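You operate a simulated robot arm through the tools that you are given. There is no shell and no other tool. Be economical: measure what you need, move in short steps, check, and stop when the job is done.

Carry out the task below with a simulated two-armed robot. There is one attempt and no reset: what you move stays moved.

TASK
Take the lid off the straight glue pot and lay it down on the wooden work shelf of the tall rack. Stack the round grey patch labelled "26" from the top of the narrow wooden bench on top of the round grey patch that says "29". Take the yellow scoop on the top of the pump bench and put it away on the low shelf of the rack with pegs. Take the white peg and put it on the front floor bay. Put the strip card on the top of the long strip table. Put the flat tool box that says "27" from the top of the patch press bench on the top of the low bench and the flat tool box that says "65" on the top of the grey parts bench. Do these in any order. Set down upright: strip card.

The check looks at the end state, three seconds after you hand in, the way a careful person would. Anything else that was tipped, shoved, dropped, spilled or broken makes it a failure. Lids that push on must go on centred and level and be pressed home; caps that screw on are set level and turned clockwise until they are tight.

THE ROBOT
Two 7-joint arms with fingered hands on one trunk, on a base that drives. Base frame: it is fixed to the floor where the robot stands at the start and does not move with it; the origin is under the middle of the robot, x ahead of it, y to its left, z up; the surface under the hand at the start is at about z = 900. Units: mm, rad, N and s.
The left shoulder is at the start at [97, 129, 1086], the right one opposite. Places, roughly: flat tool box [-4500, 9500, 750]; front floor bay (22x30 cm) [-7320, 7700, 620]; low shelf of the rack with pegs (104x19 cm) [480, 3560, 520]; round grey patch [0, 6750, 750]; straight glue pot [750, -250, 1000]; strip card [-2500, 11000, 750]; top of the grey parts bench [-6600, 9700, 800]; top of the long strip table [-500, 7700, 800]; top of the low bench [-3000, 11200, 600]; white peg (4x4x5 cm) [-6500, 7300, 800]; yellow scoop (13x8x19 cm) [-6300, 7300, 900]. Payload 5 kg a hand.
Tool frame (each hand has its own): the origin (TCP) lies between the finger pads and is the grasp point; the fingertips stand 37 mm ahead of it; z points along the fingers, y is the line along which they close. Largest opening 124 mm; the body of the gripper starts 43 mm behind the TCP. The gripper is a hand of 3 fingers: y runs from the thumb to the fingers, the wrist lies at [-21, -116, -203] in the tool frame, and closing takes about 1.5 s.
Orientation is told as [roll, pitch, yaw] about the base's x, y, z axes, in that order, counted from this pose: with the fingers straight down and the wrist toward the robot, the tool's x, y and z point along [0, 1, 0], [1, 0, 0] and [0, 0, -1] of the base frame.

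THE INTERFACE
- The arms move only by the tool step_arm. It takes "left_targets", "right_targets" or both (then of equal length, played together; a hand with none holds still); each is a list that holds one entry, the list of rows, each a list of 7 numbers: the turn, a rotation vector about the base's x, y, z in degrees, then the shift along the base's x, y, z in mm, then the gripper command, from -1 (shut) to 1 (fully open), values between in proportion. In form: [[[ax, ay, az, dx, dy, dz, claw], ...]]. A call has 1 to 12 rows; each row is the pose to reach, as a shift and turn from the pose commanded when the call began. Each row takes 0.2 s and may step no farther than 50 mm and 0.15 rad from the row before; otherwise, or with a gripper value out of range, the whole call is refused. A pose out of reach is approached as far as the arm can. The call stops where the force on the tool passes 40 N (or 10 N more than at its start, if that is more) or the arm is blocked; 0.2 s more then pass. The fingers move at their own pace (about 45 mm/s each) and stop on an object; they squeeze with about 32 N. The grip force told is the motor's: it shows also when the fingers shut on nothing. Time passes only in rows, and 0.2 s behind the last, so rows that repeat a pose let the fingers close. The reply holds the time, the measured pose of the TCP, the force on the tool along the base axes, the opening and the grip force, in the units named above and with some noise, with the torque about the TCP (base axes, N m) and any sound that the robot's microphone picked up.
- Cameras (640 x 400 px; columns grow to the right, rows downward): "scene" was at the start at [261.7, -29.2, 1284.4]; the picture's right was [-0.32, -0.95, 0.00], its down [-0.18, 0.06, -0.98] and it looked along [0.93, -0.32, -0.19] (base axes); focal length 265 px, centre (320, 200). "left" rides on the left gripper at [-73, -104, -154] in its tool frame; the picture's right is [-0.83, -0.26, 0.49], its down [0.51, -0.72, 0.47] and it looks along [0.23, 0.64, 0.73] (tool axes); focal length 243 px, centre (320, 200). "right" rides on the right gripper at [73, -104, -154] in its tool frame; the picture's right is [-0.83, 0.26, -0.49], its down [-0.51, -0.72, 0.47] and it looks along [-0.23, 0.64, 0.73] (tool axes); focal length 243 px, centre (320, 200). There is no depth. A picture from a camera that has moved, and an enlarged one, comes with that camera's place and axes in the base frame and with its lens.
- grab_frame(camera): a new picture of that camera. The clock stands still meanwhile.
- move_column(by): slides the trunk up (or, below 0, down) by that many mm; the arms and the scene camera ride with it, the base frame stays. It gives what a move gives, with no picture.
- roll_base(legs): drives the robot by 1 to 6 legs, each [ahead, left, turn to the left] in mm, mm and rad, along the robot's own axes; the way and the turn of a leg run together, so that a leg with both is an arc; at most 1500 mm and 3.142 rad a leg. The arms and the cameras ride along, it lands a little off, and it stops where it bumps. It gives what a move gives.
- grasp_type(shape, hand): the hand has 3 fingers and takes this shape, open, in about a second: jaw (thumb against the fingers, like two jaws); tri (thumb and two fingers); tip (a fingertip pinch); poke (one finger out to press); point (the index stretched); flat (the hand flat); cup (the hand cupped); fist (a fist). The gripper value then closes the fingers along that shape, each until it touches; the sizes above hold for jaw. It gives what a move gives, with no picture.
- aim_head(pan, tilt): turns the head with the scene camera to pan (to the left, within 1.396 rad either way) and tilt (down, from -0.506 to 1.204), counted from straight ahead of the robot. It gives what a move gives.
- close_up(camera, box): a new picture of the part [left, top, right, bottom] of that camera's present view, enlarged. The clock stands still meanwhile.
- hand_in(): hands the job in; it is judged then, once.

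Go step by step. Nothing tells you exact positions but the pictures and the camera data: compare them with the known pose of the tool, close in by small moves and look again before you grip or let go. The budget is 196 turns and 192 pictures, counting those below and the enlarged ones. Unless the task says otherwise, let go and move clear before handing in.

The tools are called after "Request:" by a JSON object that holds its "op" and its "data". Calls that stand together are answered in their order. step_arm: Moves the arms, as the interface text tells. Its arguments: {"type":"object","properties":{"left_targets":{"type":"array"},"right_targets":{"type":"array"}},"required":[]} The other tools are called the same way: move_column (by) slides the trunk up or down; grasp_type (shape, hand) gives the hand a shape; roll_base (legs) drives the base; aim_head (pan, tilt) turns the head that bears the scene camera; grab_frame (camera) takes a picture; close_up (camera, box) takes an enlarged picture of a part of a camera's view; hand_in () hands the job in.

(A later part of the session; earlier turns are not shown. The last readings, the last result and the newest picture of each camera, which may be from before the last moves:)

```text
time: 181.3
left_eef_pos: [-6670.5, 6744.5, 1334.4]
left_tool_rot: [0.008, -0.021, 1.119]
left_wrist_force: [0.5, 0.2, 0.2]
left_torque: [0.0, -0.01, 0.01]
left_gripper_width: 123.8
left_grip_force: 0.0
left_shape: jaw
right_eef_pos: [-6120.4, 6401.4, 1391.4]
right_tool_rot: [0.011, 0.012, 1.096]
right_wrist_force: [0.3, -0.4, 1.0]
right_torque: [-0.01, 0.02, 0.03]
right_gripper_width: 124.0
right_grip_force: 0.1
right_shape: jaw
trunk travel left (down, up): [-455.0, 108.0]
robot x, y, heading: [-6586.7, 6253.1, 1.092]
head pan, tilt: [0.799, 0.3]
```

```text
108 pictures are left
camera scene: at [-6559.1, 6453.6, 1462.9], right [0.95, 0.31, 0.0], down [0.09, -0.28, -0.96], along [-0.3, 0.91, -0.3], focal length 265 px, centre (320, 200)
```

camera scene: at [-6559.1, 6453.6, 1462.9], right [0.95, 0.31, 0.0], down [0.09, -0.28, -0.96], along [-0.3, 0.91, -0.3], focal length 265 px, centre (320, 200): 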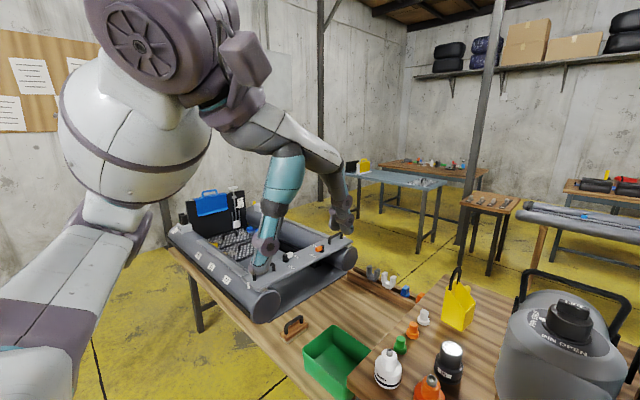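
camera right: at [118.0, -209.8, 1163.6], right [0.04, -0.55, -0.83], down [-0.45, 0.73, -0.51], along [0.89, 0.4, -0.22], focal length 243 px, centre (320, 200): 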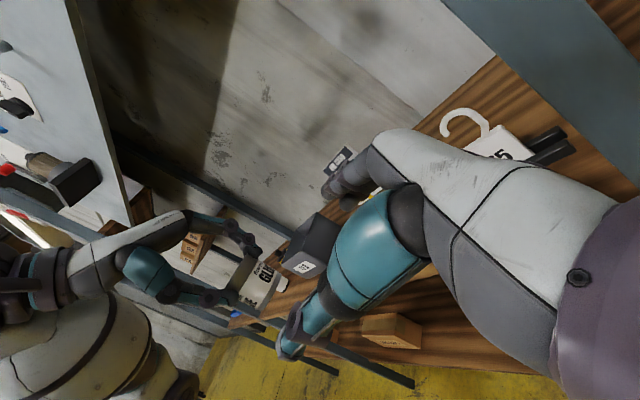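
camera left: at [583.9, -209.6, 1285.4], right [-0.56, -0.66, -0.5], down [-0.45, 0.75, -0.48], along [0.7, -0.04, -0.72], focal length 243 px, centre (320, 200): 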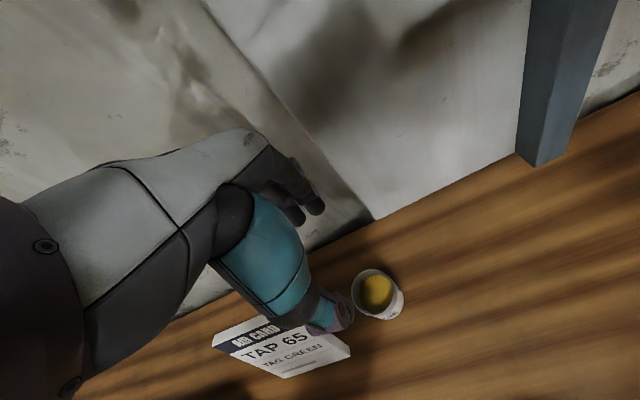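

I see the yellow scoop with its loop handle, small coloured pegs (white one at about (219,287)), and the model raft with floor bays on the left. Close-ups.

Request:
{"op": "close_up", "data": {"camera": "scene", "box": [160, 170, 360, 310]}}

Request:
{"op": "close_up", "data": {"camera": "scene", "box": [350, 250, 510, 400]}}

```text
2.86 times, centred on (260, 240) of scene
camera zoom: at [-6559.1, 6453.6, 1462.9], right [0.95, 0.31, 0.0], down [0.09, -0.28, -0.96], along [-0.3, 0.91, -0.3], focal length 758 px, centre (491, 86)
```

zoom: 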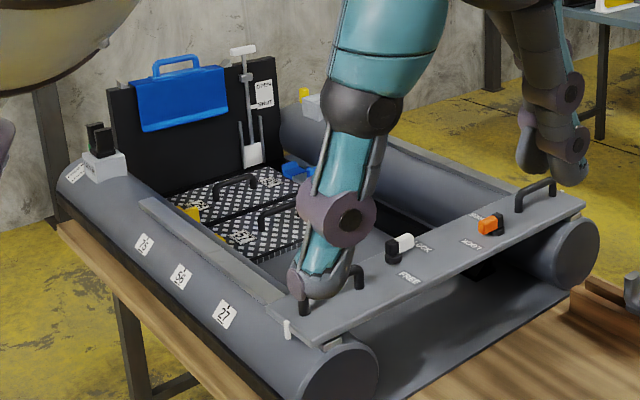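

```text
2.67 times, centred on (430, 325) of scene
camera zoom: at [-6559.1, 6453.6, 1462.9], right [0.95, 0.31, 0.0], down [0.09, -0.28, -0.96], along [-0.3, 0.91, -0.3], focal length 707 px, centre (27, -133)
```

zoom: 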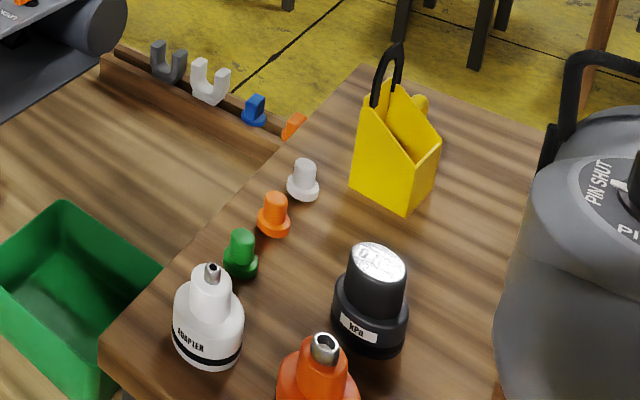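

Peg at ≈(-6460,7247), scoop at ≈(-6363,7289). I'll take the scoop first with the right hand: shift left and forward so it lies in the right hand's zone.

Request:
{"op": "roll_base", "data": {"legs": [[0, 480, 0.015], [200, 0, 0]]}}

Request:
{"op": "aim_head", "data": {"pan": -0.25, "tilt": 0.7}}

Request:
{"op": "grab_frame", "data": {"camera": "scene"}}

Request:
{"op": "grab_frame", "data": {"camera": "right"}}

```text
time: 187.2
left_eef_pos: [-7018.3, 7140.4, 1335.5]
left_tool_rot: [0.007, -0.023, 1.141]
left_wrist_force: [-0.4, -0.3, 0.1]
left_torque: [0.02, -0.04, 0.02]
left_gripper_width: 123.9
left_grip_force: 0.1
left_shape: jaw
right_eef_pos: [-6462.4, 6807.1, 1391.2]
right_tool_rot: [0.011, 0.009, 1.116]
right_wrist_force: [-0.7, 0.1, 0.2]
right_torque: [0.04, -0.02, -0.04]
right_gripper_width: 123.5
right_grip_force: 0.0
right_shape: jaw
trunk travel left (down, up): [-455.0, 108.0]
robot x, y, heading: [-6922.9, 6649.2, 1.11]
head pan, tilt: [0.799, 0.3]
```

```text
time: 188.5
left_eef_pos: [-7017.6, 7142.8, 1334.6]
left_tool_rot: [0.007, -0.021, 1.14]
left_wrist_force: [0.5, -0.1, 0.2]
left_torque: [-0.05, 0.0, 0.0]
left_gripper_width: 124.0
left_grip_force: 0.1
left_shape: jaw
right_eef_pos: [-6461.0, 6810.1, 1391.7]
right_tool_rot: [0.01, 0.013, 1.116]
right_wrist_force: [-0.7, -0.3, 1.0]
right_torque: [-0.02, 0.03, -0.02]
right_gripper_width: 123.8
right_grip_force: 0.0
right_shape: jaw
trunk travel left (down, up): [-455.0, 108.0]
robot x, y, heading: [-6922.9, 6656.9, 1.11]
head pan, tilt: [-0.25, 0.7]
```

```text
105 pictures are left
camera scene: at [-6813.7, 6830.2, 1426.8], right [0.76, -0.65, 0.0], down [-0.42, -0.49, -0.77], along [0.5, 0.58, -0.64], focal length 265 px, centre (320, 200)
```

scene: 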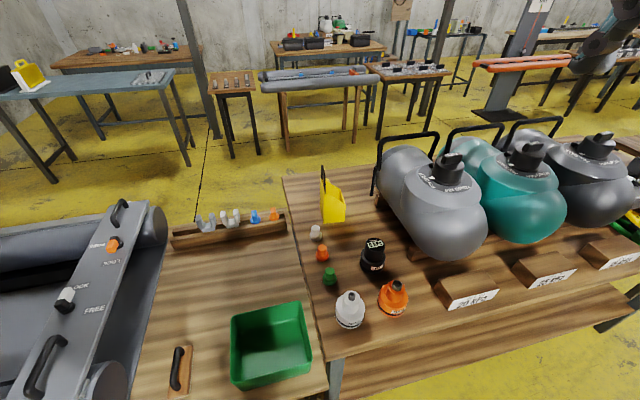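

```text
104 pictures are left
camera right: at [-6570.7, 6749.2, 1546.2], right [0.87, -0.13, 0.48], down [0.13, -0.87, -0.47], along [0.48, 0.47, -0.74], focal length 243 px, centre (320, 200)
```

right: 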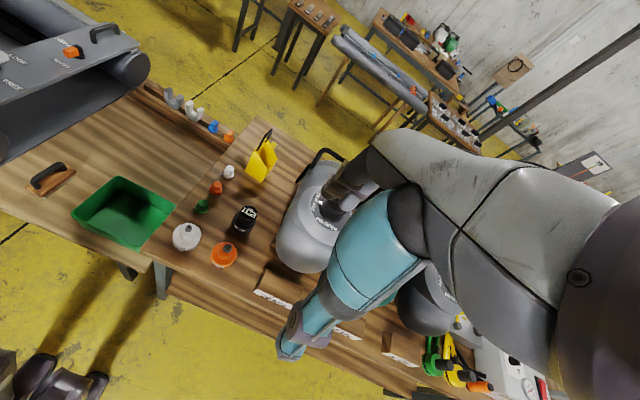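

Triangulation agrees: peg (-6455,7266), scoop (-6352,7303), bench z≈800. Close-up of the scoop for its handle.

Request:
{"op": "close_up", "data": {"camera": "scene", "box": [290, 150, 380, 240]}}

Request:
{"op": "close_up", "data": {"camera": "right", "box": [210, 110, 310, 200]}}

```text
4.44 times, centred on (335, 195) of scene
camera zoom: at [-6813.7, 6830.2, 1426.8], right [0.76, -0.65, 0.0], down [-0.42, -0.49, -0.77], along [0.5, 0.58, -0.64], focal length 1178 px, centre (253, 222)
```

zoom: 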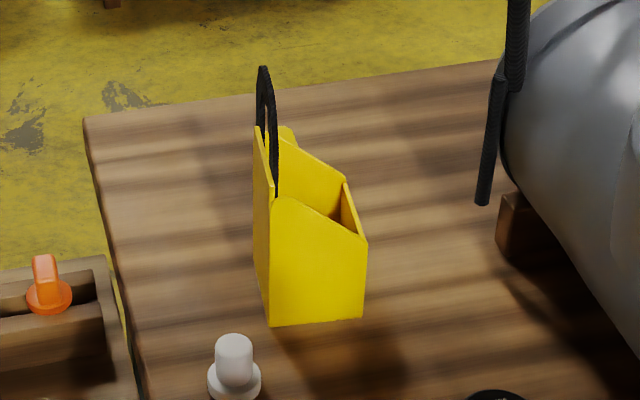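

```text
4.44 times, centred on (260, 155) of right
camera zoom: at [-6570.7, 6749.2, 1546.2], right [0.87, -0.13, 0.48], down [0.13, -0.87, -0.47], along [0.48, 0.47, -0.74], focal length 1078 px, centre (587, 400)
```

zoom: 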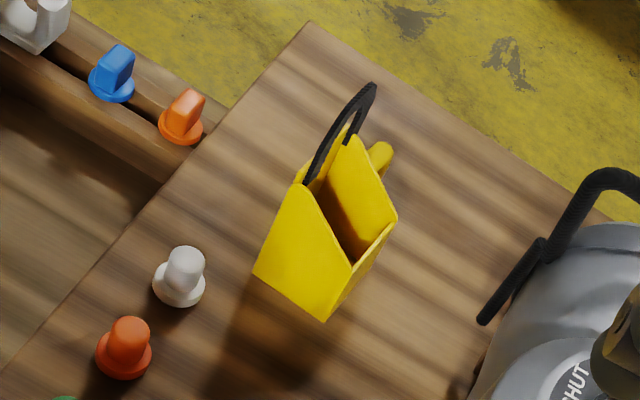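

Grip the loop handle laterally with the left hand (wrist to the left, clear of the pumps). Shift base right and a bit forward, then yaw the left hand −90° above the scoop's left side.

Request:
{"op": "roll_base", "data": {"legs": [[0, -420, 0], [90, 0, 0]]}}

Request:
{"op": "step_arm", "data": {"left_targets": [[[0, 0, -8.2, 12.4, 24.9, -12, 1], [0, 0, -16.4, 24.8, 49.8, -24, 1], [0, 0, -24.6, 37.2, 74.7, -36, 1], [0, 0, -32.8, 49.6, 99.6, -48, 1], [0, 0, -41, 62, 124.5, -60, 1], [0, 0, -49.2, 74.4, 149.4, -72, 1], [0, 0, -57.4, 86.8, 174.3, -84, 1], [0, 0, -65.6, 99.2, 199.2, -96, 1], [0, 0, -73.8, 111.6, 224.1, -108, 1], [0, 0, -82, 124, 249, -120, 1], [0, 0, -90, 136, 274, -135, 1], [0, 0, -90, 136, 274, -135, 1]]]}}

Request:
{"op": "aim_head", "data": {"pan": 0.25, "tilt": 0.7}}

Request:
{"op": "grab_frame", "data": {"camera": "scene"}}

Request:
{"op": "grab_frame", "data": {"camera": "left"}}

```text
time: 193.4
left_eef_pos: [-6606.0, 7033.8, 1335.7]
left_tool_rot: [0.007, -0.024, 1.143]
left_wrist_force: [1.2, 0.0, -0.2]
left_torque: [0.05, 0.01, 0.03]
left_gripper_width: 123.7
left_grip_force: 0.0
left_shape: jaw
right_eef_pos: [-6050.5, 6701.6, 1391.5]
right_tool_rot: [0.01, 0.008, 1.116]
right_wrist_force: [0.2, -0.7, -0.5]
right_torque: [0.01, 0.02, 0.0]
right_gripper_width: 124.0
right_grip_force: 0.1
right_shape: jaw
trunk travel left (down, up): [-455.0, 108.0]
robot x, y, heading: [-6513.3, 6548.6, 1.109]
head pan, tilt: [-0.25, 0.7]
```

```text
time: 196.0
left_eef_pos: [-6469.1, 7309.0, 1200.5]
left_tool_rot: [0.009, -0.023, -0.43]
left_wrist_force: [0.5, -1.2, -0.1]
left_torque: [0.04, -0.02, 0.0]
left_gripper_width: 123.6
left_grip_force: 0.1
left_shape: jaw
right_eef_pos: [-6049.0, 6704.2, 1391.7]
right_tool_rot: [0.01, 0.01, 1.118]
right_wrist_force: [0.3, -0.3, 0.4]
right_torque: [-0.01, 0.02, -0.03]
right_gripper_width: 123.5
right_grip_force: 0.1
right_shape: jaw
trunk travel left (down, up): [-455.0, 108.0]
robot x, y, heading: [-6511.4, 6546.7, 1.114]
head pan, tilt: [-0.25, 0.7]
```

```text
time: 196.9
left_eef_pos: [-6468.0, 7310.3, 1200.4]
left_tool_rot: [0.007, -0.024, -0.429]
left_wrist_force: [-0.3, 0.6, -0.1]
left_torque: [-0.02, 0.01, -0.05]
left_gripper_width: 124.0
left_grip_force: 0.1
left_shape: jaw
right_eef_pos: [-6048.3, 6704.8, 1391.6]
right_tool_rot: [0.011, 0.01, 1.116]
right_wrist_force: [-0.2, 0.2, -1.1]
right_torque: [0.0, 0.03, -0.04]
right_gripper_width: 123.9
right_grip_force: 0.2
right_shape: jaw
trunk travel left (down, up): [-455.0, 108.0]
robot x, y, heading: [-6509.0, 6550.9, 1.111]
head pan, tilt: [0.25, 0.7]
```

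```text
101 pictures are left
camera scene: at [-6437.4, 6743.1, 1426.8], right [0.98, -0.21, 0.0], down [-0.14, -0.63, -0.76], along [0.16, 0.75, -0.64], focal length 265 px, centre (320, 200)
```

scene: 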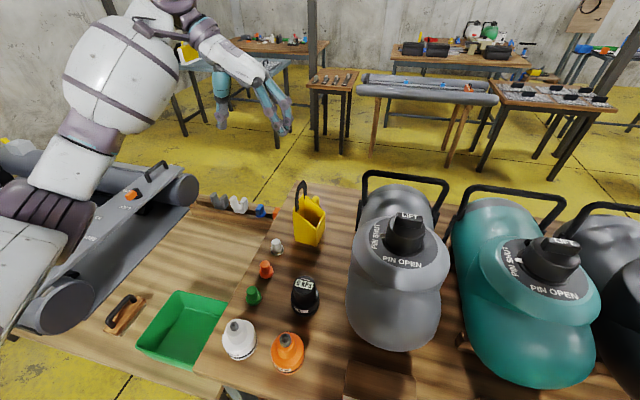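

```text
100 pictures are left
camera left: at [-6596.2, 7287.7, 1350.2], right [-0.57, -0.65, -0.5], down [-0.43, 0.76, -0.48], along [0.7, -0.06, -0.72], focal length 243 px, centre (320, 200)
```

left: 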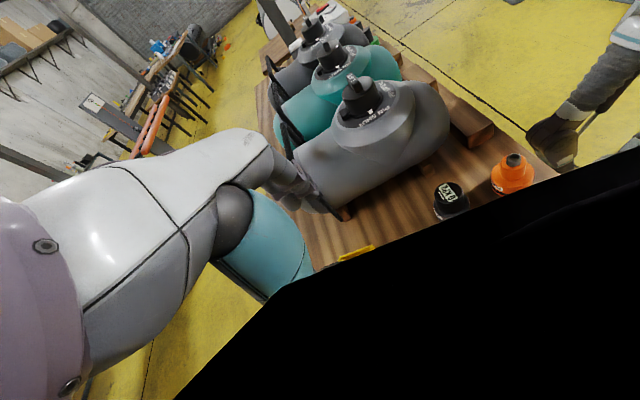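

Close-up of the scoop from the head for handle location.

Request:
{"op": "close_up", "data": {"camera": "scene", "box": [250, 160, 350, 260]}}

```text
4.00 times, centred on (300, 210) of scene
camera zoom: at [-6437.4, 6743.1, 1426.8], right [0.98, -0.21, 0.0], down [-0.14, -0.63, -0.76], along [0.16, 0.75, -0.64], focal length 1061 px, centre (400, 160)
```

zoom: 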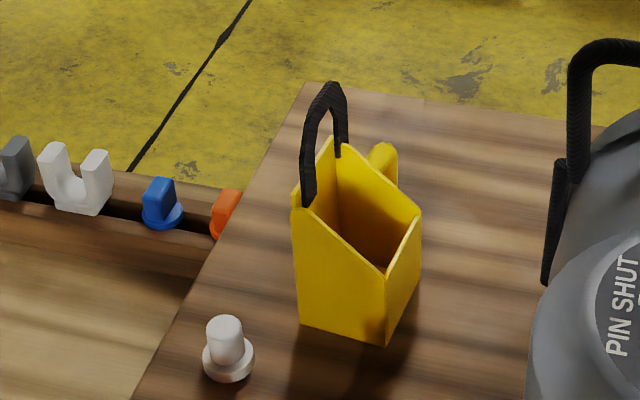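

Loop handle centre ≈ (-6366,7358), top z≈980. Move above it and check alignment.

Request:
{"op": "step_arm", "data": {"left_targets": [[[0, 0, 0, 25, 12, 0, 1], [0, 0, 0, 51, 24, -20, 0.7], [0, 0, 0, 76, 36, -45, 0.4], [0, 0, 0, 102, 48, -70, 0.2], [0, 0, 0, 102, 48, -105, 0.2], [0, 0, 0, 102, 48, -135, 0.2], [0, 0, 0, 102, 48, -135, 0.2]]]}}

Request:
{"op": "close_up", "data": {"camera": "scene", "box": [230, 100, 390, 260]}}

```text
time: 198.6
left_eef_pos: [-6366.3, 7360.5, 1063.9]
left_tool_rot: [0.007, -0.023, -0.429]
left_wrist_force: [-0.8, -0.6, 0.4]
left_torque: [0.0, -0.02, 0.03]
left_gripper_width: 74.6
left_grip_force: 0.1
left_shape: jaw
right_eef_pos: [-6048.6, 6704.8, 1391.1]
right_tool_rot: [0.01, 0.011, 1.116]
right_wrist_force: [0.3, 0.3, 0.1]
right_torque: [0.01, -0.02, 0.02]
right_gripper_width: 123.9
right_grip_force: 0.1
right_shape: jaw
trunk travel left (down, up): [-455.0, 108.0]
robot x, y, heading: [-6508.2, 6544.8, 1.109]
head pan, tilt: [0.25, 0.7]
```

```text
2.50 times, centred on (310, 180) of scene
camera zoom: at [-6437.0, 6742.6, 1426.9], right [0.98, -0.21, 0.0], down [-0.13, -0.63, -0.77], along [0.16, 0.75, -0.64], focal length 663 px, centre (345, 250)
```

zoom: 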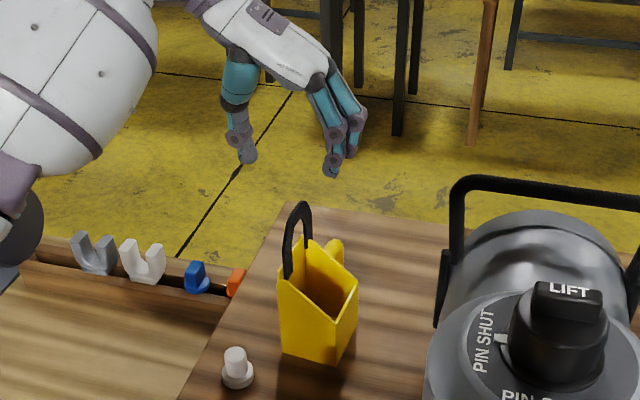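

Alignment is good. Descend 85 mm with the fingers on either side of the loop.

Request:
{"op": "step_arm", "data": {"left_targets": [[[0, 0, 0, 4, -2, -30, 0.2], [0, 0, 0, 4, -2, -60, 0.2], [0, 0, 0, 4, -2, -85, 0.2], [0, 0, 0, 4, -2, -85, 0.2]]]}}

Request:
{"op": "close_up", "data": {"camera": "scene", "box": [230, 130, 370, 270]}}

```text
time: 199.6
left_eef_pos: [-6361.2, 7355.2, 979.9]
left_tool_rot: [0.007, -0.023, -0.431]
left_wrist_force: [0.2, 0.4, -0.4]
left_torque: [-0.02, 0.03, -0.01]
left_gripper_width: 74.8
left_grip_force: 0.1
left_shape: jaw
right_eef_pos: [-6048.0, 6704.2, 1391.7]
right_tool_rot: [0.01, 0.011, 1.117]
right_wrist_force: [0.3, 0.0, -0.3]
right_torque: [-0.01, 0.0, 0.0]
right_gripper_width: 124.1
right_grip_force: 0.2
right_shape: jaw
trunk travel left (down, up): [-455.0, 108.0]
robot x, y, heading: [-6511.7, 6549.8, 1.111]
head pan, tilt: [0.25, 0.7]
```

```text
2.86 times, centred on (300, 200) of scene
camera zoom: at [-6437.6, 6742.9, 1426.9], right [0.98, -0.21, 0.0], down [-0.13, -0.63, -0.76], along [0.16, 0.75, -0.64], focal length 758 px, centre (377, 200)
```

zoom: 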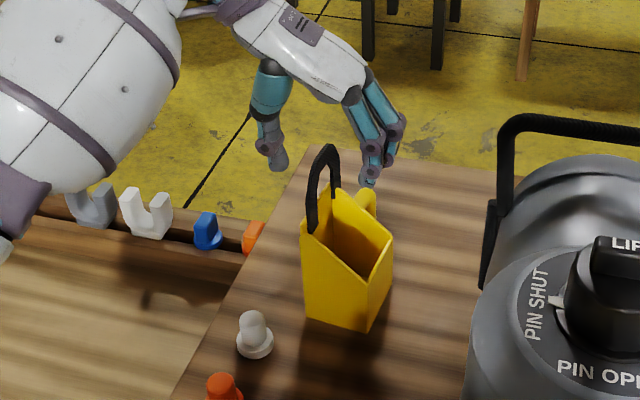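

Closing on the loop.

Request:
{"op": "step_arm", "data": {"left_targets": [[[0, 0, 0, 0, 0, 0, -0.3], [0, 0, 0, 0, 0, 0, -0.7], [0, 0, 0, 0, 0, 0, -1], [0, 0, 0, 0, 0, 0, -1], [0, 0, 0, 0, 0, 0, -1], [0, 0, 0, 0, 0, 0, -1]]]}}

Request:
{"op": "close_up", "data": {"camera": "scene", "box": [230, 130, 370, 270]}}

```text
time: 200.9
left_eef_pos: [-6362.2, 7356.4, 981.2]
left_tool_rot: [0.007, -0.021, -0.43]
left_wrist_force: [-0.6, -0.3, -0.6]
left_torque: [0.05, 0.05, 0.02]
left_gripper_width: 0.0
left_grip_force: 32.4
left_shape: jaw
right_eef_pos: [-6047.2, 6704.5, 1391.4]
right_tool_rot: [0.009, 0.011, 1.117]
right_wrist_force: [-0.8, 0.0, -1.0]
right_torque: [-0.02, 0.01, -0.06]
right_gripper_width: 123.8
right_grip_force: 0.0
right_shape: jaw
trunk travel left (down, up): [-455.0, 108.0]
robot x, y, heading: [-6509.8, 6547.8, 1.114]
head pan, tilt: [0.25, 0.7]
```

```text
2.86 times, centred on (300, 200) of scene
camera zoom: at [-6437.7, 6743.2, 1426.8], right [0.98, -0.21, 0.0], down [-0.13, -0.63, -0.76], along [0.16, 0.75, -0.64], focal length 758 px, centre (377, 200)
```

zoom: 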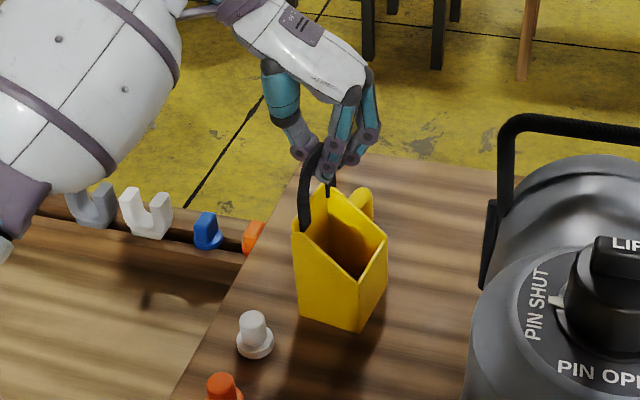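

The fingertips met through the loop's opening, hooking it. Lift gently and see whether the scoop follows.

Request:
{"op": "step_arm", "data": {"left_targets": [[[0, 0, 0, 0, 0, 8, -1], [0, 0, 0, 0, 0, 16, -1], [0, 0, 0, 0, 0, 30, -1], [0, 0, 0, 0, 0, 45, -1], [0, 0, 0, 0, 0, 45, -1]]]}}

Request:
{"op": "close_up", "data": {"camera": "scene", "box": [230, 110, 370, 250]}}

```text
time: 202.2
left_eef_pos: [-6362.4, 7357.4, 1025.4]
left_tool_rot: [0.008, -0.022, -0.429]
left_wrist_force: [0.3, -0.8, -1.8]
left_torque: [0.05, 0.03, 0.0]
left_gripper_width: 0.0
left_grip_force: 32.4
left_shape: jaw
right_eef_pos: [-6048.1, 6705.8, 1390.9]
right_tool_rot: [0.009, 0.011, 1.119]
right_wrist_force: [-0.6, -0.7, -0.1]
right_torque: [0.0, 0.0, -0.04]
right_gripper_width: 123.8
right_grip_force: 0.1
right_shape: jaw
trunk travel left (down, up): [-455.0, 108.0]
robot x, y, heading: [-6508.8, 6551.8, 1.11]
head pan, tilt: [0.25, 0.7]
```

```text
2.86 times, centred on (300, 180) of scene
camera zoom: at [-6437.7, 6743.3, 1426.8], right [0.98, -0.21, 0.0], down [-0.13, -0.63, -0.76], along [0.16, 0.75, -0.64], focal length 758 px, centre (377, 257)
```

zoom: 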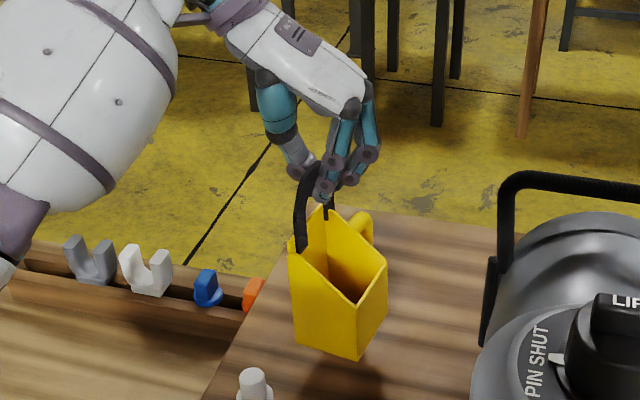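

The scoop is hooked and hangs level. Raise it, shift the base left, and bring the right hand over the white peg.

Request:
{"op": "step_arm", "data": {"left_targets": [[[0, 0, 0, 0, 0, 40, -1], [0, 0, 0, 0, 0, 80, -1], [0, 0, 0, 0, 0, 120, -1], [0, 0, 0, 0, 0, 160, -1], [0, 0, 0, 0, 0, 160, -1]]]}}

Request:
{"op": "roll_base", "data": {"legs": [[0, 480, 0]]}}

Request:
{"op": "aim_head", "data": {"pan": -0.25, "tilt": 0.75}}

Request:
{"op": "grab_frame", "data": {"camera": "scene"}}

```text
time: 203.3
left_eef_pos: [-6361.9, 7359.1, 1185.9]
left_tool_rot: [0.006, -0.024, -0.427]
left_wrist_force: [0.3, 0.6, -1.2]
left_torque: [0.03, -0.01, 0.02]
left_gripper_width: 0.4
left_grip_force: 32.2
left_shape: jaw
right_eef_pos: [-6047.9, 6704.5, 1391.1]
right_tool_rot: [0.012, 0.011, 1.116]
right_wrist_force: [-0.5, 0.6, -1.1]
right_torque: [0.0, -0.03, -0.01]
right_gripper_width: 123.8
right_grip_force: 0.0
right_shape: jaw
trunk travel left (down, up): [-455.0, 108.0]
robot x, y, heading: [-6509.2, 6549.2, 1.113]
head pan, tilt: [0.25, 0.7]
```

```text
time: 208.0
left_eef_pos: [-6778.3, 7565.0, 1185.6]
left_tool_rot: [0.007, -0.022, -0.431]
left_wrist_force: [0.0, -0.3, -1.1]
left_torque: [0.07, 0.05, 0.0]
left_gripper_width: 0.0
left_grip_force: 32.1
left_shape: jaw
right_eef_pos: [-6465.2, 6911.3, 1390.2]
right_tool_rot: [0.011, 0.01, 1.116]
right_wrist_force: [0.5, -0.3, 0.0]
right_torque: [-0.05, 0.01, 0.01]
right_gripper_width: 123.9
right_grip_force: 0.0
right_shape: jaw
trunk travel left (down, up): [-455.0, 108.0]
robot x, y, heading: [-6925.9, 6756.9, 1.107]
head pan, tilt: [0.25, 0.7]
```

```text
time: 208.9
left_eef_pos: [-6778.2, 7566.0, 1185.1]
left_tool_rot: [0.007, -0.022, -0.431]
left_wrist_force: [-0.2, -0.3, -0.8]
left_torque: [0.08, -0.01, -0.02]
left_gripper_width: 0.0
left_grip_force: 31.8
left_shape: jaw
right_eef_pos: [-6465.8, 6910.6, 1392.4]
right_tool_rot: [0.011, 0.012, 1.115]
right_wrist_force: [0.8, 0.5, -0.6]
right_torque: [0.06, 0.0, 0.01]
right_gripper_width: 123.8
right_grip_force: 0.1
right_shape: jaw
trunk travel left (down, up): [-455.0, 108.0]
robot x, y, heading: [-6928.0, 6754.1, 1.107]
head pan, tilt: [-0.25, 0.75]
```

```text
94 pictures are left
camera scene: at [-6819.1, 6930.3, 1422.6], right [0.76, -0.65, 0.0], down [-0.45, -0.52, -0.73], along [0.48, 0.55, -0.68], focal length 265 px, centre (320, 200)
```

scene: 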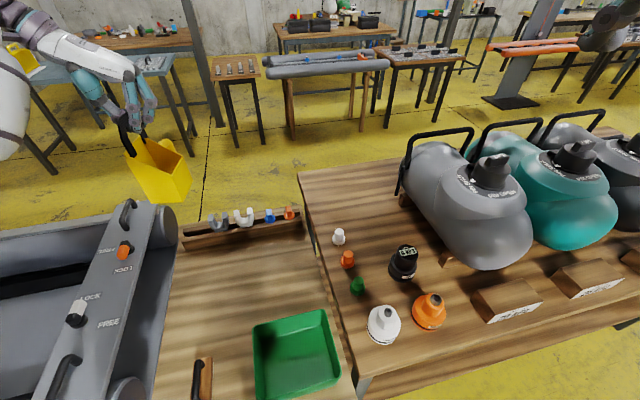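

Peg at ≈(-6457,7264). Bring the right hand over it.

Request:
{"op": "step_arm", "data": {"right_targets": [[[0, 0, 0, 1, 29, -36, 0.6], [0, 0, 0, 1, 59, -72, 0.3], [0, 0, 0, 2, 88, -108, 0], [0, 0, 0, 3, 118, -144, 0], [0, 0, 0, 4, 147, -180, 0], [0, 0, 0, 4, 176, -216, 0], [0, 0, 0, 5, 206, -252, 0], [0, 0, 0, 6, 235, -288, 0], [0, 0, 0, 7, 265, -324, 0], [0, 0, 0, 8, 294, -360, 0], [0, 0, 0, 8, 324, -396, 0], [0, 0, 0, 9, 353, -432, 0]]]}}

Request:
{"op": "grab_frame", "data": {"camera": "right"}}

Request:
{"op": "grab_frame", "data": {"camera": "scene"}}

```text
time: 211.5
left_eef_pos: [-6777.3, 7567.7, 1183.0]
left_tool_rot: [0.006, -0.022, -0.431]
left_wrist_force: [0.6, 0.4, -1.0]
left_torque: [0.05, 0.02, 0.02]
left_gripper_width: 0.1
left_grip_force: 32.0
left_shape: jaw
right_eef_pos: [-6454.8, 7267.0, 959.1]
right_tool_rot: [0.011, 0.011, 1.115]
right_wrist_force: [-0.4, 0.3, -0.1]
right_torque: [-0.04, -0.02, -0.01]
right_gripper_width: 62.2
right_grip_force: 0.1
right_shape: jaw
right hand out of reach, approached as far as the arm can: row 4, 5
trunk travel left (down, up): [-455.0, 108.0]
robot x, y, heading: [-6928.8, 6753.3, 1.109]
head pan, tilt: [-0.25, 0.75]
```

```text
93 pictures are left
camera right: at [-6563.6, 7206.5, 1115.6], right [0.87, -0.13, 0.48], down [0.13, -0.87, -0.47], along [0.48, 0.47, -0.74], focal length 243 px, centre (320, 200)
```

right: 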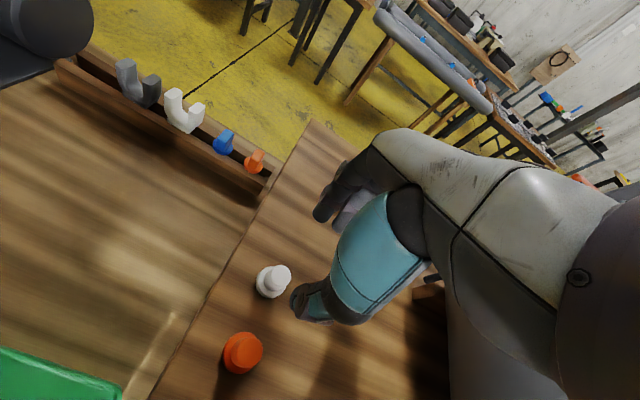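

```text
92 pictures are left
camera scene: at [-6818.4, 6932.8, 1422.1], right [0.76, -0.65, 0.0], down [-0.45, -0.52, -0.73], along [0.48, 0.55, -0.68], focal length 265 px, centre (320, 200)
```

scene: 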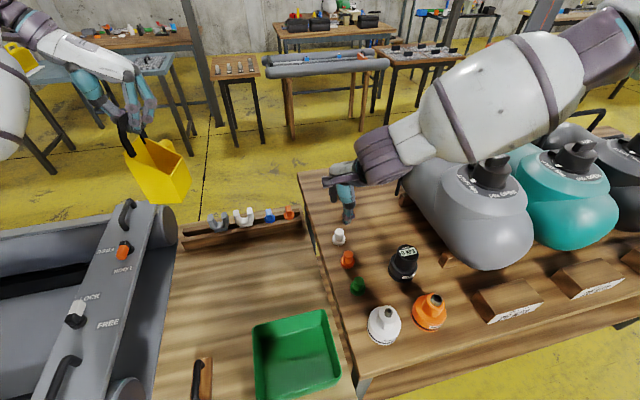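

Peg top measured at (-6457,7271). Correct and descend to tips z≈820, then close.

Request:
{"op": "step_arm", "data": {"right_targets": [[[0, 0, 0, -2, 4, -30, 0], [0, 0, 0, -2, 4, -60, 0], [0, 0, 0, -2, 4, -85, 0], [0, 0, 0, -2, 4, -100, 0], [0, 0, 0, -2, 4, -100, 0]]]}}

Request:
{"op": "close_up", "data": {"camera": "right", "box": [220, 180, 420, 340]}}

```text
time: 212.7
left_eef_pos: [-6779.0, 7566.4, 1185.2]
left_tool_rot: [0.006, -0.025, -0.43]
left_wrist_force: [-0.4, -0.3, -2.2]
left_torque: [0.07, 0.03, 0.0]
left_gripper_width: 0.1
left_grip_force: 31.7
left_shape: jaw
right_eef_pos: [-6458.5, 7268.2, 858.6]
right_tool_rot: [0.011, 0.011, 1.115]
right_wrist_force: [-1.2, -0.6, -0.2]
right_torque: [0.02, 0.01, 0.03]
right_gripper_width: 62.0
right_grip_force: 0.1
right_shape: jaw
trunk travel left (down, up): [-455.0, 108.0]
robot x, y, heading: [-6928.2, 6754.7, 1.104]
head pan, tilt: [-0.25, 0.75]
```

```text
2.50 times, centred on (320, 260) of right
camera zoom: at [-6567.9, 7207.5, 1013.5], right [0.87, -0.13, 0.48], down [0.13, -0.87, -0.47], along [0.48, 0.47, -0.74], focal length 606 px, centre (320, 50)
```

zoom: 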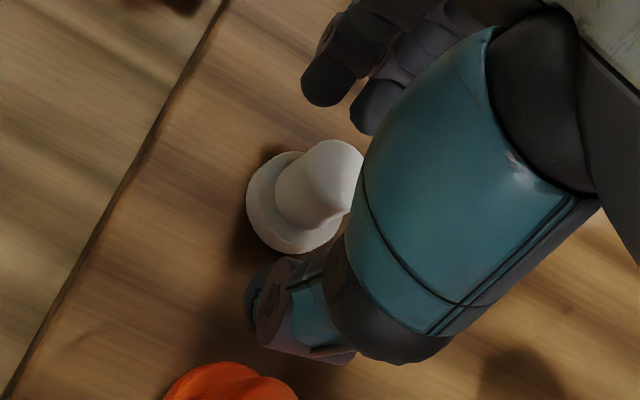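

The peg lies between thumb and fingers. Close and lift.

Request:
{"op": "step_arm", "data": {"right_targets": [[[0, 0, 0, 0, 0, 0, -0.3], [0, 0, 0, 0, 0, 0, -0.7], [0, 0, 0, 0, 0, 0, -1], [0, 0, 0, 0, 0, 0, -1], [0, 0, 0, 0, 0, 0, -1], [0, 0, 0, 0, 0, 20, -1], [0, 0, 0, 0, 0, 50, -1], [0, 0, 0, 0, 0, 90, -1], [0, 0, 0, 0, 0, 130, -1], [0, 0, 0, 0, 0, 170, -1]]]}}

Request:
{"op": "close_up", "data": {"camera": "right", "box": [220, 180, 420, 340]}}

Request:
{"op": "aim_head", "data": {"pan": 0.6, "tilt": 0.6}}

Request:
{"op": "grab_frame", "data": {"camera": "scene"}}

```text
time: 214.9
left_eef_pos: [-6779.4, 7565.0, 1186.1]
left_tool_rot: [0.009, -0.022, -0.431]
left_wrist_force: [-0.3, -0.4, -1.1]
left_torque: [0.03, 0.01, 0.02]
left_gripper_width: 0.1
left_grip_force: 32.2
left_shape: jaw
right_eef_pos: [-6458.5, 7266.5, 1029.6]
right_tool_rot: [0.011, 0.011, 1.115]
right_wrist_force: [0.4, 0.5, 0.0]
right_torque: [-0.02, 0.02, -0.01]
right_gripper_width: 16.5
right_grip_force: 31.6
right_shape: jaw
trunk travel left (down, up): [-455.0, 108.0]
robot x, y, heading: [-6927.5, 6751.6, 1.113]
head pan, tilt: [-0.25, 0.75]
```

```text
2.50 times, centred on (320, 260) of right
camera zoom: at [-6567.9, 7205.7, 1185.3], right [0.87, -0.13, 0.48], down [0.13, -0.87, -0.47], along [0.48, 0.47, -0.74], focal length 606 px, centre (320, 50)
```

zoom: 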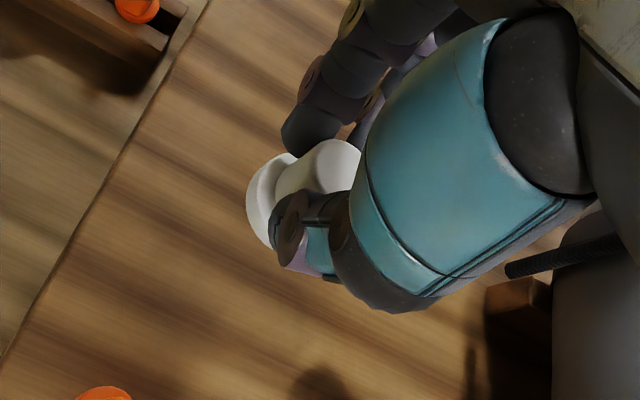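

```text
time: 216.1
left_eef_pos: [-6778.8, 7566.0, 1184.8]
left_tool_rot: [0.006, -0.021, -0.431]
left_wrist_force: [0.1, -0.1, -0.6]
left_torque: [0.0, 0.04, 0.01]
left_gripper_width: 0.0
left_grip_force: 32.0
left_shape: jaw
right_eef_pos: [-6457.5, 7268.2, 1028.6]
right_tool_rot: [0.011, 0.011, 1.118]
right_wrist_force: [-0.6, 0.1, -0.2]
right_torque: [-0.01, 0.01, -0.03]
right_gripper_width: 16.2
right_grip_force: 31.2
right_shape: jaw
trunk travel left (down, up): [-455.0, 108.0]
robot x, y, heading: [-6927.8, 6753.0, 1.111]
head pan, tilt: [0.6, 0.6]
```

```text
89 pictures are left
camera scene: at [-6885.4, 6954.9, 1435.5], right [0.99, 0.14, 0.0], down [0.08, -0.56, -0.82], along [-0.11, 0.82, -0.57], focal length 265 px, centre (320, 200)
```

scene: 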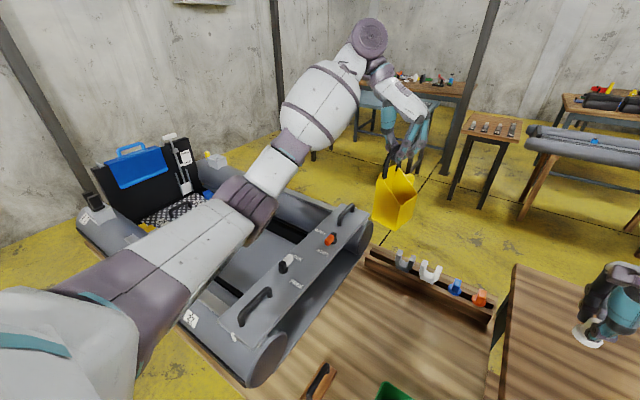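

Peg is held. The bay lies behind the raft's thwart, to the left. Raise the scoop, back off slightly, and shift left so the bay comes into the right hand's zone and into view.

Request:
{"op": "step_arm", "data": {"left_targets": [[[0, 0, 0, 0, 0, 40, -1], [0, 0, 0, 0, 0, 80, -1], [0, 0, 0, 0, 0, 120, -1], [0, 0, 0, 0, 0, 120, -1]]], "right_targets": [[[0, 0, 0, 0, 0, 30, -1], [0, 0, 0, 0, 0, 60, -1], [0, 0, 0, 0, 0, 90, -1], [0, 0, 0, 0, 0, 90, -1]]]}}

Request:
{"op": "roll_base", "data": {"legs": [[-60, 0, 0], [0, 990, 0]]}}

Request:
{"op": "aim_head", "data": {"pan": 0.0, "tilt": 0.7}}

Request:
{"op": "grab_frame", "data": {"camera": "scene"}}

```text
time: 217.1
left_eef_pos: [-6779.6, 7566.5, 1304.4]
left_tool_rot: [0.004, -0.021, -0.432]
left_wrist_force: [-0.1, -0.1, -1.8]
left_torque: [0.03, 0.02, 0.02]
left_gripper_width: 0.2
left_grip_force: 31.5
left_shape: jaw
right_eef_pos: [-6457.1, 7266.5, 1117.9]
right_tool_rot: [0.01, 0.012, 1.116]
right_wrist_force: [0.0, 0.3, -0.3]
right_torque: [-0.03, 0.0, 0.01]
right_gripper_width: 15.9
right_grip_force: 31.9
right_shape: jaw
trunk travel left (down, up): [-455.0, 108.0]
robot x, y, heading: [-6926.5, 6753.9, 1.108]
head pan, tilt: [0.6, 0.6]
```

```text
time: 226.6
left_eef_pos: [-7677.8, 7956.0, 1305.9]
left_tool_rot: [0.008, -0.023, -0.441]
left_wrist_force: [0.3, 0.2, -1.3]
left_torque: [0.07, 0.01, -0.04]
left_gripper_width: 0.3
left_grip_force: 32.6
left_shape: jaw
right_eef_pos: [-7357.3, 7652.4, 1118.0]
right_tool_rot: [0.012, 0.012, 1.104]
right_wrist_force: [-0.4, 0.1, 0.0]
right_torque: [-0.01, -0.01, 0.01]
right_gripper_width: 16.1
right_grip_force: 32.5
right_shape: jaw
trunk travel left (down, up): [-455.0, 108.0]
robot x, y, heading: [-7834.2, 7144.4, 1.096]
head pan, tilt: [0.6, 0.6]
```

```text
time: 227.6
left_eef_pos: [-7677.3, 7956.3, 1304.6]
left_tool_rot: [0.006, -0.023, -0.441]
left_wrist_force: [-1.1, -0.3, -1.7]
left_torque: [0.03, 0.01, -0.01]
left_gripper_width: 0.0
left_grip_force: 31.8
left_shape: jaw
right_eef_pos: [-7357.7, 7652.6, 1118.7]
right_tool_rot: [0.011, 0.011, 1.104]
right_wrist_force: [0.2, 0.0, -0.4]
right_torque: [0.0, -0.02, -0.02]
right_gripper_width: 16.1
right_grip_force: 32.1
right_shape: jaw
trunk travel left (down, up): [-455.0, 108.0]
robot x, y, heading: [-7834.3, 7144.1, 1.096]
head pan, tilt: [0.0, 0.7]
```

```text
88 pictures are left
camera scene: at [-7739.1, 7334.5, 1426.8], right [0.89, -0.45, 0.0], down [-0.29, -0.57, -0.76], along [0.35, 0.68, -0.64], focal length 265 px, centre (320, 200)
```

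scene: 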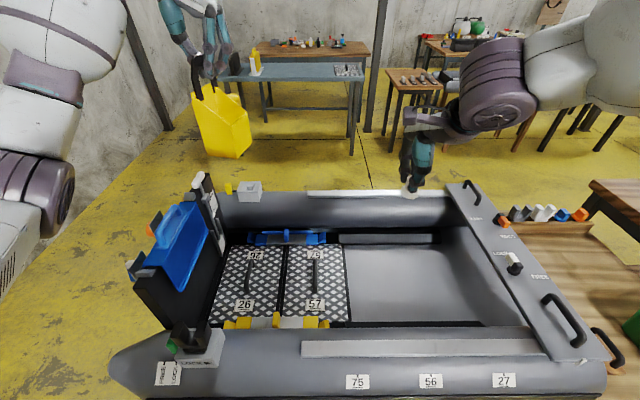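

A clear view of the raft: two plates and an open grey bay behind the thwart. Close-up of the bay.

Request:
{"op": "close_up", "data": {"camera": "scene", "box": [320, 220, 540, 350]}}

```text
2.91 times, centred on (430, 285) of scene
camera zoom: at [-7739.1, 7334.5, 1426.8], right [0.89, -0.45, 0.0], down [-0.29, -0.57, -0.76], along [0.35, 0.68, -0.64], focal length 771 px, centre (0, -47)
```

zoom: 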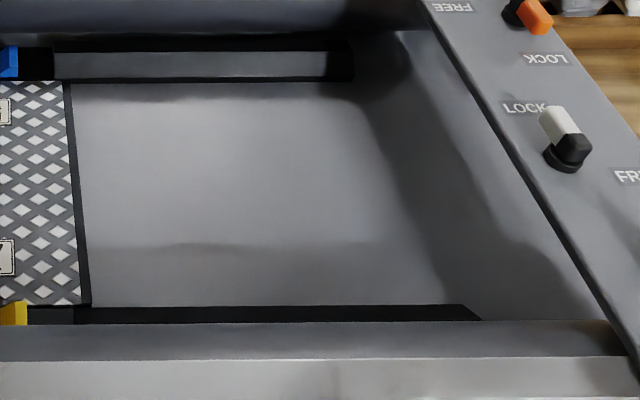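

Bay centre ≈ (-7300,7700). Move the peg over it and down to z≈800 for a check.

Request:
{"op": "step_arm", "data": {"right_targets": [[[0, 0, 0, 18, 19, -20, -1], [0, 0, 0, 36, 38, -50, -1], [0, 0, 0, 54, 57, -90, -1], [0, 0, 0, 68, 72, -130, -1], [0, 0, 0, 68, 72, -175, -1], [0, 0, 0, 68, 72, -220, -1], [0, 0, 0, 68, 72, -265, -1], [0, 0, 0, 68, 72, -310, -1], [0, 0, 0, 68, 72, -350, -1], [0, 0, 0, 68, 72, -350, -1]]]}}

Request:
{"op": "grab_frame", "data": {"camera": "right"}}

Request:
{"op": "grab_frame", "data": {"camera": "scene"}}

```text
time: 229.8
left_eef_pos: [-7677.7, 7955.9, 1306.8]
left_tool_rot: [0.006, -0.023, -0.441]
left_wrist_force: [0.1, 0.0, -0.5]
left_torque: [0.03, 0.01, 0.0]
left_gripper_width: 0.0
left_grip_force: 31.3
left_shape: jaw
right_eef_pos: [-7293.1, 7725.5, 768.1]
right_tool_rot: [0.01, 0.011, 1.105]
right_wrist_force: [0.7, -0.1, -0.5]
right_torque: [-0.04, -0.03, -0.02]
right_gripper_width: 16.0
right_grip_force: 32.3
right_shape: jaw
trunk travel left (down, up): [-455.0, 108.0]
robot x, y, heading: [-7837.4, 7150.2, 1.101]
head pan, tilt: [0.0, 0.7]
```

```text
86 pictures are left
camera right: at [-7402.0, 7665.9, 923.3], right [0.87, -0.14, 0.48], down [0.12, -0.87, -0.47], along [0.48, 0.47, -0.74], focal length 243 px, centre (320, 200)
```

right: 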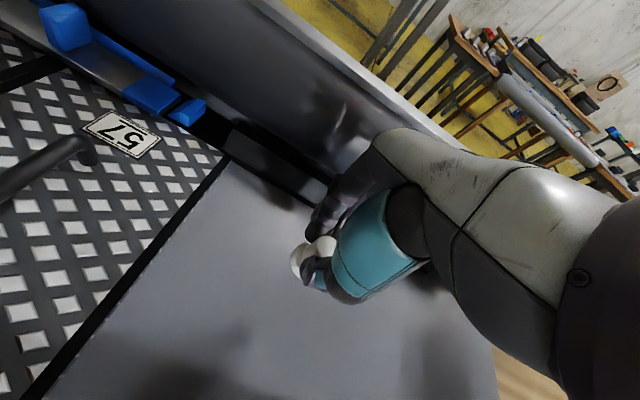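

```text
85 pictures are left
camera scene: at [-7739.5, 7334.0, 1427.0], right [0.89, -0.45, 0.0], down [-0.29, -0.57, -0.77], along [0.35, 0.68, -0.64], focal length 265 px, centre (320, 200)
```

scene: 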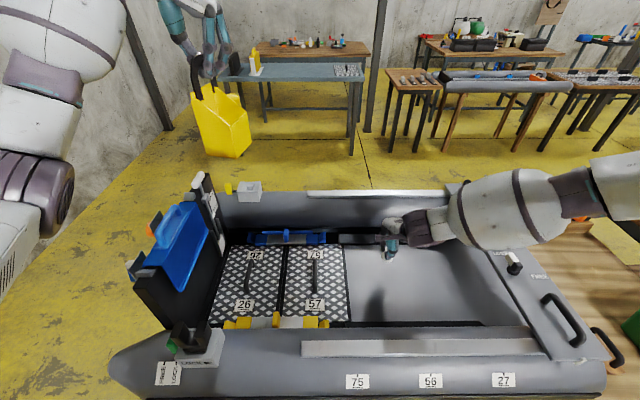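

Over the bay floor. Lower until contact.

Request:
{"op": "step_arm", "data": {"right_targets": [[[0, 0, 0, -4, -6, -25, -1], [0, 0, 0, -6, -10, -50, -1], [0, 0, 0, -6, -10, -65, -1], [0, 0, 0, -6, -10, -72, -1], [0, 0, 0, -6, -10, -76, -1], [0, 0, 0, -6, -10, -80, -1], [0, 0, 0, -6, -10, -84, -1], [0, 0, 0, -6, -10, -88, -1], [0, 0, 0, -6, -10, -92, -1], [0, 0, 0, -6, -10, -96, -1]]]}}

Request:
{"op": "close_up", "data": {"camera": "right", "box": [220, 180, 420, 340]}}

```text
time: 231.9
left_eef_pos: [-7678.0, 7954.5, 1307.7]
left_tool_rot: [0.01, -0.021, -0.443]
left_wrist_force: [-0.3, 1.1, -1.1]
left_torque: [0.05, 0.06, 0.0]
left_gripper_width: 0.0
left_grip_force: 32.0
left_shape: jaw
right_eef_pos: [-7295.3, 7718.3, 682.6]
right_tool_rot: [0.014, 0.0, 1.105]
right_wrist_force: [-3.7, -10.9, 33.5]
right_torque: [-0.42, 0.1, -0.04]
right_gripper_width: 18.3
right_grip_force: 31.8
right_shape: jaw
trunk travel left (down, up): [-455.0, 108.0]
robot x, y, heading: [-7834.3, 7144.9, 1.099]
head pan, tilt: [0.0, 0.7]
stopped in row 10 (right hand): the force on the tool passed its limit at 43 N (the readings are from after the stop); the commanded pose is now the measured one
```

```text
2.50 times, centred on (320, 260) of right
camera zoom: at [-7405.8, 7657.3, 837.9], right [0.86, -0.14, 0.48], down [0.12, -0.87, -0.48], along [0.49, 0.47, -0.73], focal length 606 px, centre (320, 50)
```

zoom: 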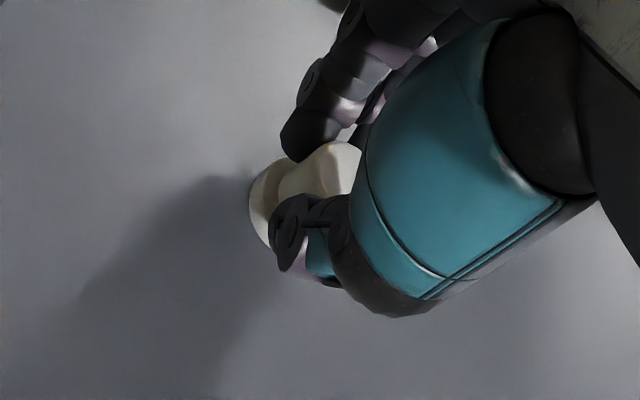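

Contact with the bay floor. Relax 2 mm, release, rise.

Request:
{"op": "step_arm", "data": {"right_targets": [[[0, 0, 0, 0, 0, 3, -1], [0, 0, 0, 0, 0, 3, -0.6], [0, 0, 0, 0, 0, 3, -0.2], [0, 0, 0, 0, 0, 3, 0.1], [0, 0, 0, 0, 0, 3, 0.1], [0, 0, 0, 0, 0, 25, 0.1], [0, 0, 0, 0, 0, 70, 0.1], [0, 0, 0, 0, 0, 115, 0.1], [0, 0, 0, 0, 0, 160, 0.1], [0, 0, 0, 0, 0, 205, 0.1], [0, 0, 0, 0, 0, 250, 0.1], [0, 0, 0, 0, 0, 295, 0.1]]]}}

Request:
{"op": "grab_frame", "data": {"camera": "scene"}}

```text
time: 234.5
left_eef_pos: [-7677.6, 7954.4, 1307.0]
left_tool_rot: [0.008, -0.023, -0.442]
left_wrist_force: [-0.2, 0.2, -0.9]
left_torque: [0.03, 0.02, 0.01]
left_gripper_width: 0.0
left_grip_force: 32.0
left_shape: jaw
right_eef_pos: [-7296.2, 7717.2, 975.1]
right_tool_rot: [0.011, 0.006, 1.104]
right_wrist_force: [0.7, 1.2, -0.5]
right_torque: [0.0, 0.02, 0.0]
right_gripper_width: 67.6
right_grip_force: 0.1
right_shape: jaw
trunk travel left (down, up): [-455.0, 108.0]
robot x, y, heading: [-7832.0, 7147.0, 1.097]
head pan, tilt: [0.0, 0.7]
```

```text
83 pictures are left
camera scene: at [-7740.4, 7333.0, 1427.1], right [0.89, -0.46, 0.0], down [-0.29, -0.57, -0.77], along [0.35, 0.68, -0.64], focal length 265 px, centre (320, 200)
```

scene: 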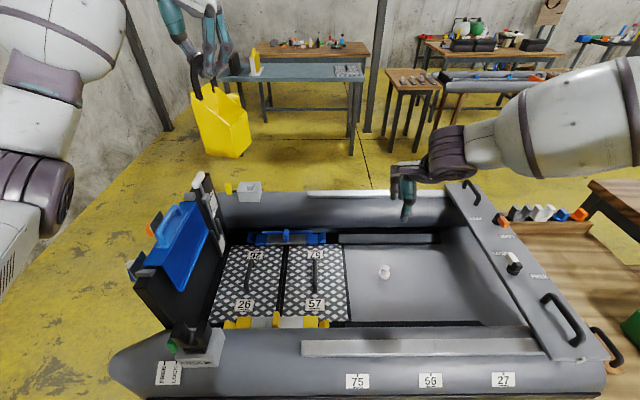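

The peg stands in the bay. Now tuck the right arm, draw the scoop in, and drive round the raft's left end into the next aisle.

Request:
{"op": "step_arm", "data": {"right_targets": [[[0, 0, 0, -5.6, -34.6, 31.7, 0.1], [0, 0, 0, -11.2, -69.2, 63.4, 0.1], [0, 0, 0, -16.8, -103.8, 95, 0.1], [0, 0, 0, -22.4, -138.4, 127, 0.1], [0, 0, 0, -28, -173, 158, 0.1], [0, 0, 0, -33.6, -207.6, 190, 0.1], [0, 0, 0, -39.2, -242, 222, 0.1], [0, 0, 0, -44.8, -277, 254, 0.1], [0, 0, 0, -50.4, -311, 285, 0.1], [0, 0, 0, -56, -346, 317, 0.1], [0, 0, 0, -61.6, -380, 349, 0.1], [0, 0, 0, -67, -415, 380, 0.1]]]}}

Request:
{"op": "roll_base", "data": {"legs": [[-300, 0, 0.01], [0, 1400, 0], [1100, 0, 0], [1000, 0, 0]]}}

Request:
{"op": "aim_head", "data": {"pan": -0.4, "tilt": 0.3}}

Request:
{"op": "grab_frame", "data": {"camera": "scene"}}

```text
time: 237.1
left_eef_pos: [-7679.8, 7952.1, 1307.9]
left_tool_rot: [0.01, -0.022, -0.44]
left_wrist_force: [-0.3, -1.2, 0.6]
left_torque: [0.11, -0.06, 0.0]
left_gripper_width: 0.0
left_grip_force: 32.0
left_shape: jaw
right_eef_pos: [-7366.1, 7299.7, 1354.4]
right_tool_rot: [0.01, 0.003, 1.106]
right_wrist_force: [-0.1, -2.3, 1.5]
right_torque: [0.05, -0.1, -0.01]
right_gripper_width: 68.1
right_grip_force: 0.0
right_shape: jaw
trunk travel left (down, up): [-455.0, 108.0]
robot x, y, heading: [-7832.7, 7147.4, 1.104]
head pan, tilt: [0.0, 0.7]
```

```text
time: 250.4
left_eef_pos: [-9040.3, 8299.6, 1306.0]
left_tool_rot: [0.006, -0.018, -0.448]
left_wrist_force: [-0.5, -0.1, -1.4]
left_torque: [0.06, 0.02, -0.01]
left_gripper_width: 0.0
left_grip_force: 32.5
left_shape: jaw
right_eef_pos: [-8731.9, 7648.7, 1353.1]
right_tool_rot: [0.016, 0.004, 1.105]
right_wrist_force: [-1.1, -0.1, 0.7]
right_torque: [0.01, -0.01, -0.02]
right_gripper_width: 67.7
right_grip_force: 0.0
right_shape: jaw
trunk travel left (down, up): [-455.0, 108.0]
robot x, y, heading: [-9206.4, 7496.8, 1.098]
head pan, tilt: [0.0, 0.7]
stopped in leg 2: the robot was blocked; the commanded pose is now the measured one
```

```text
time: 251.3
left_eef_pos: [-9040.8, 8300.5, 1304.9]
left_tool_rot: [0.003, -0.019, -0.447]
left_wrist_force: [0.9, 0.3, -1.4]
left_torque: [0.02, -0.02, 0.02]
left_gripper_width: 0.1
left_grip_force: 32.1
left_shape: jaw
right_eef_pos: [-8729.0, 7649.8, 1350.7]
right_tool_rot: [0.018, 0.004, 1.107]
right_wrist_force: [-0.8, 0.0, 0.4]
right_torque: [-0.04, -0.02, 0.03]
right_gripper_width: 68.1
right_grip_force: 0.0
right_shape: jaw
trunk travel left (down, up): [-455.0, 108.0]
robot x, y, heading: [-9205.7, 7494.0, 1.099]
head pan, tilt: [-0.4, 0.3]
```

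```text
82 pictures are left
camera scene: at [-9072.6, 7664.7, 1462.9], right [0.64, -0.76, -0.01], down [-0.23, -0.19, -0.95], along [0.73, 0.62, -0.3], focal length 265 px, centre (320, 200)
```

scene: 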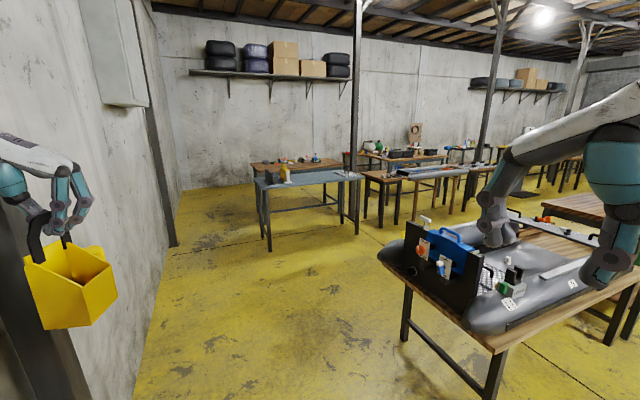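

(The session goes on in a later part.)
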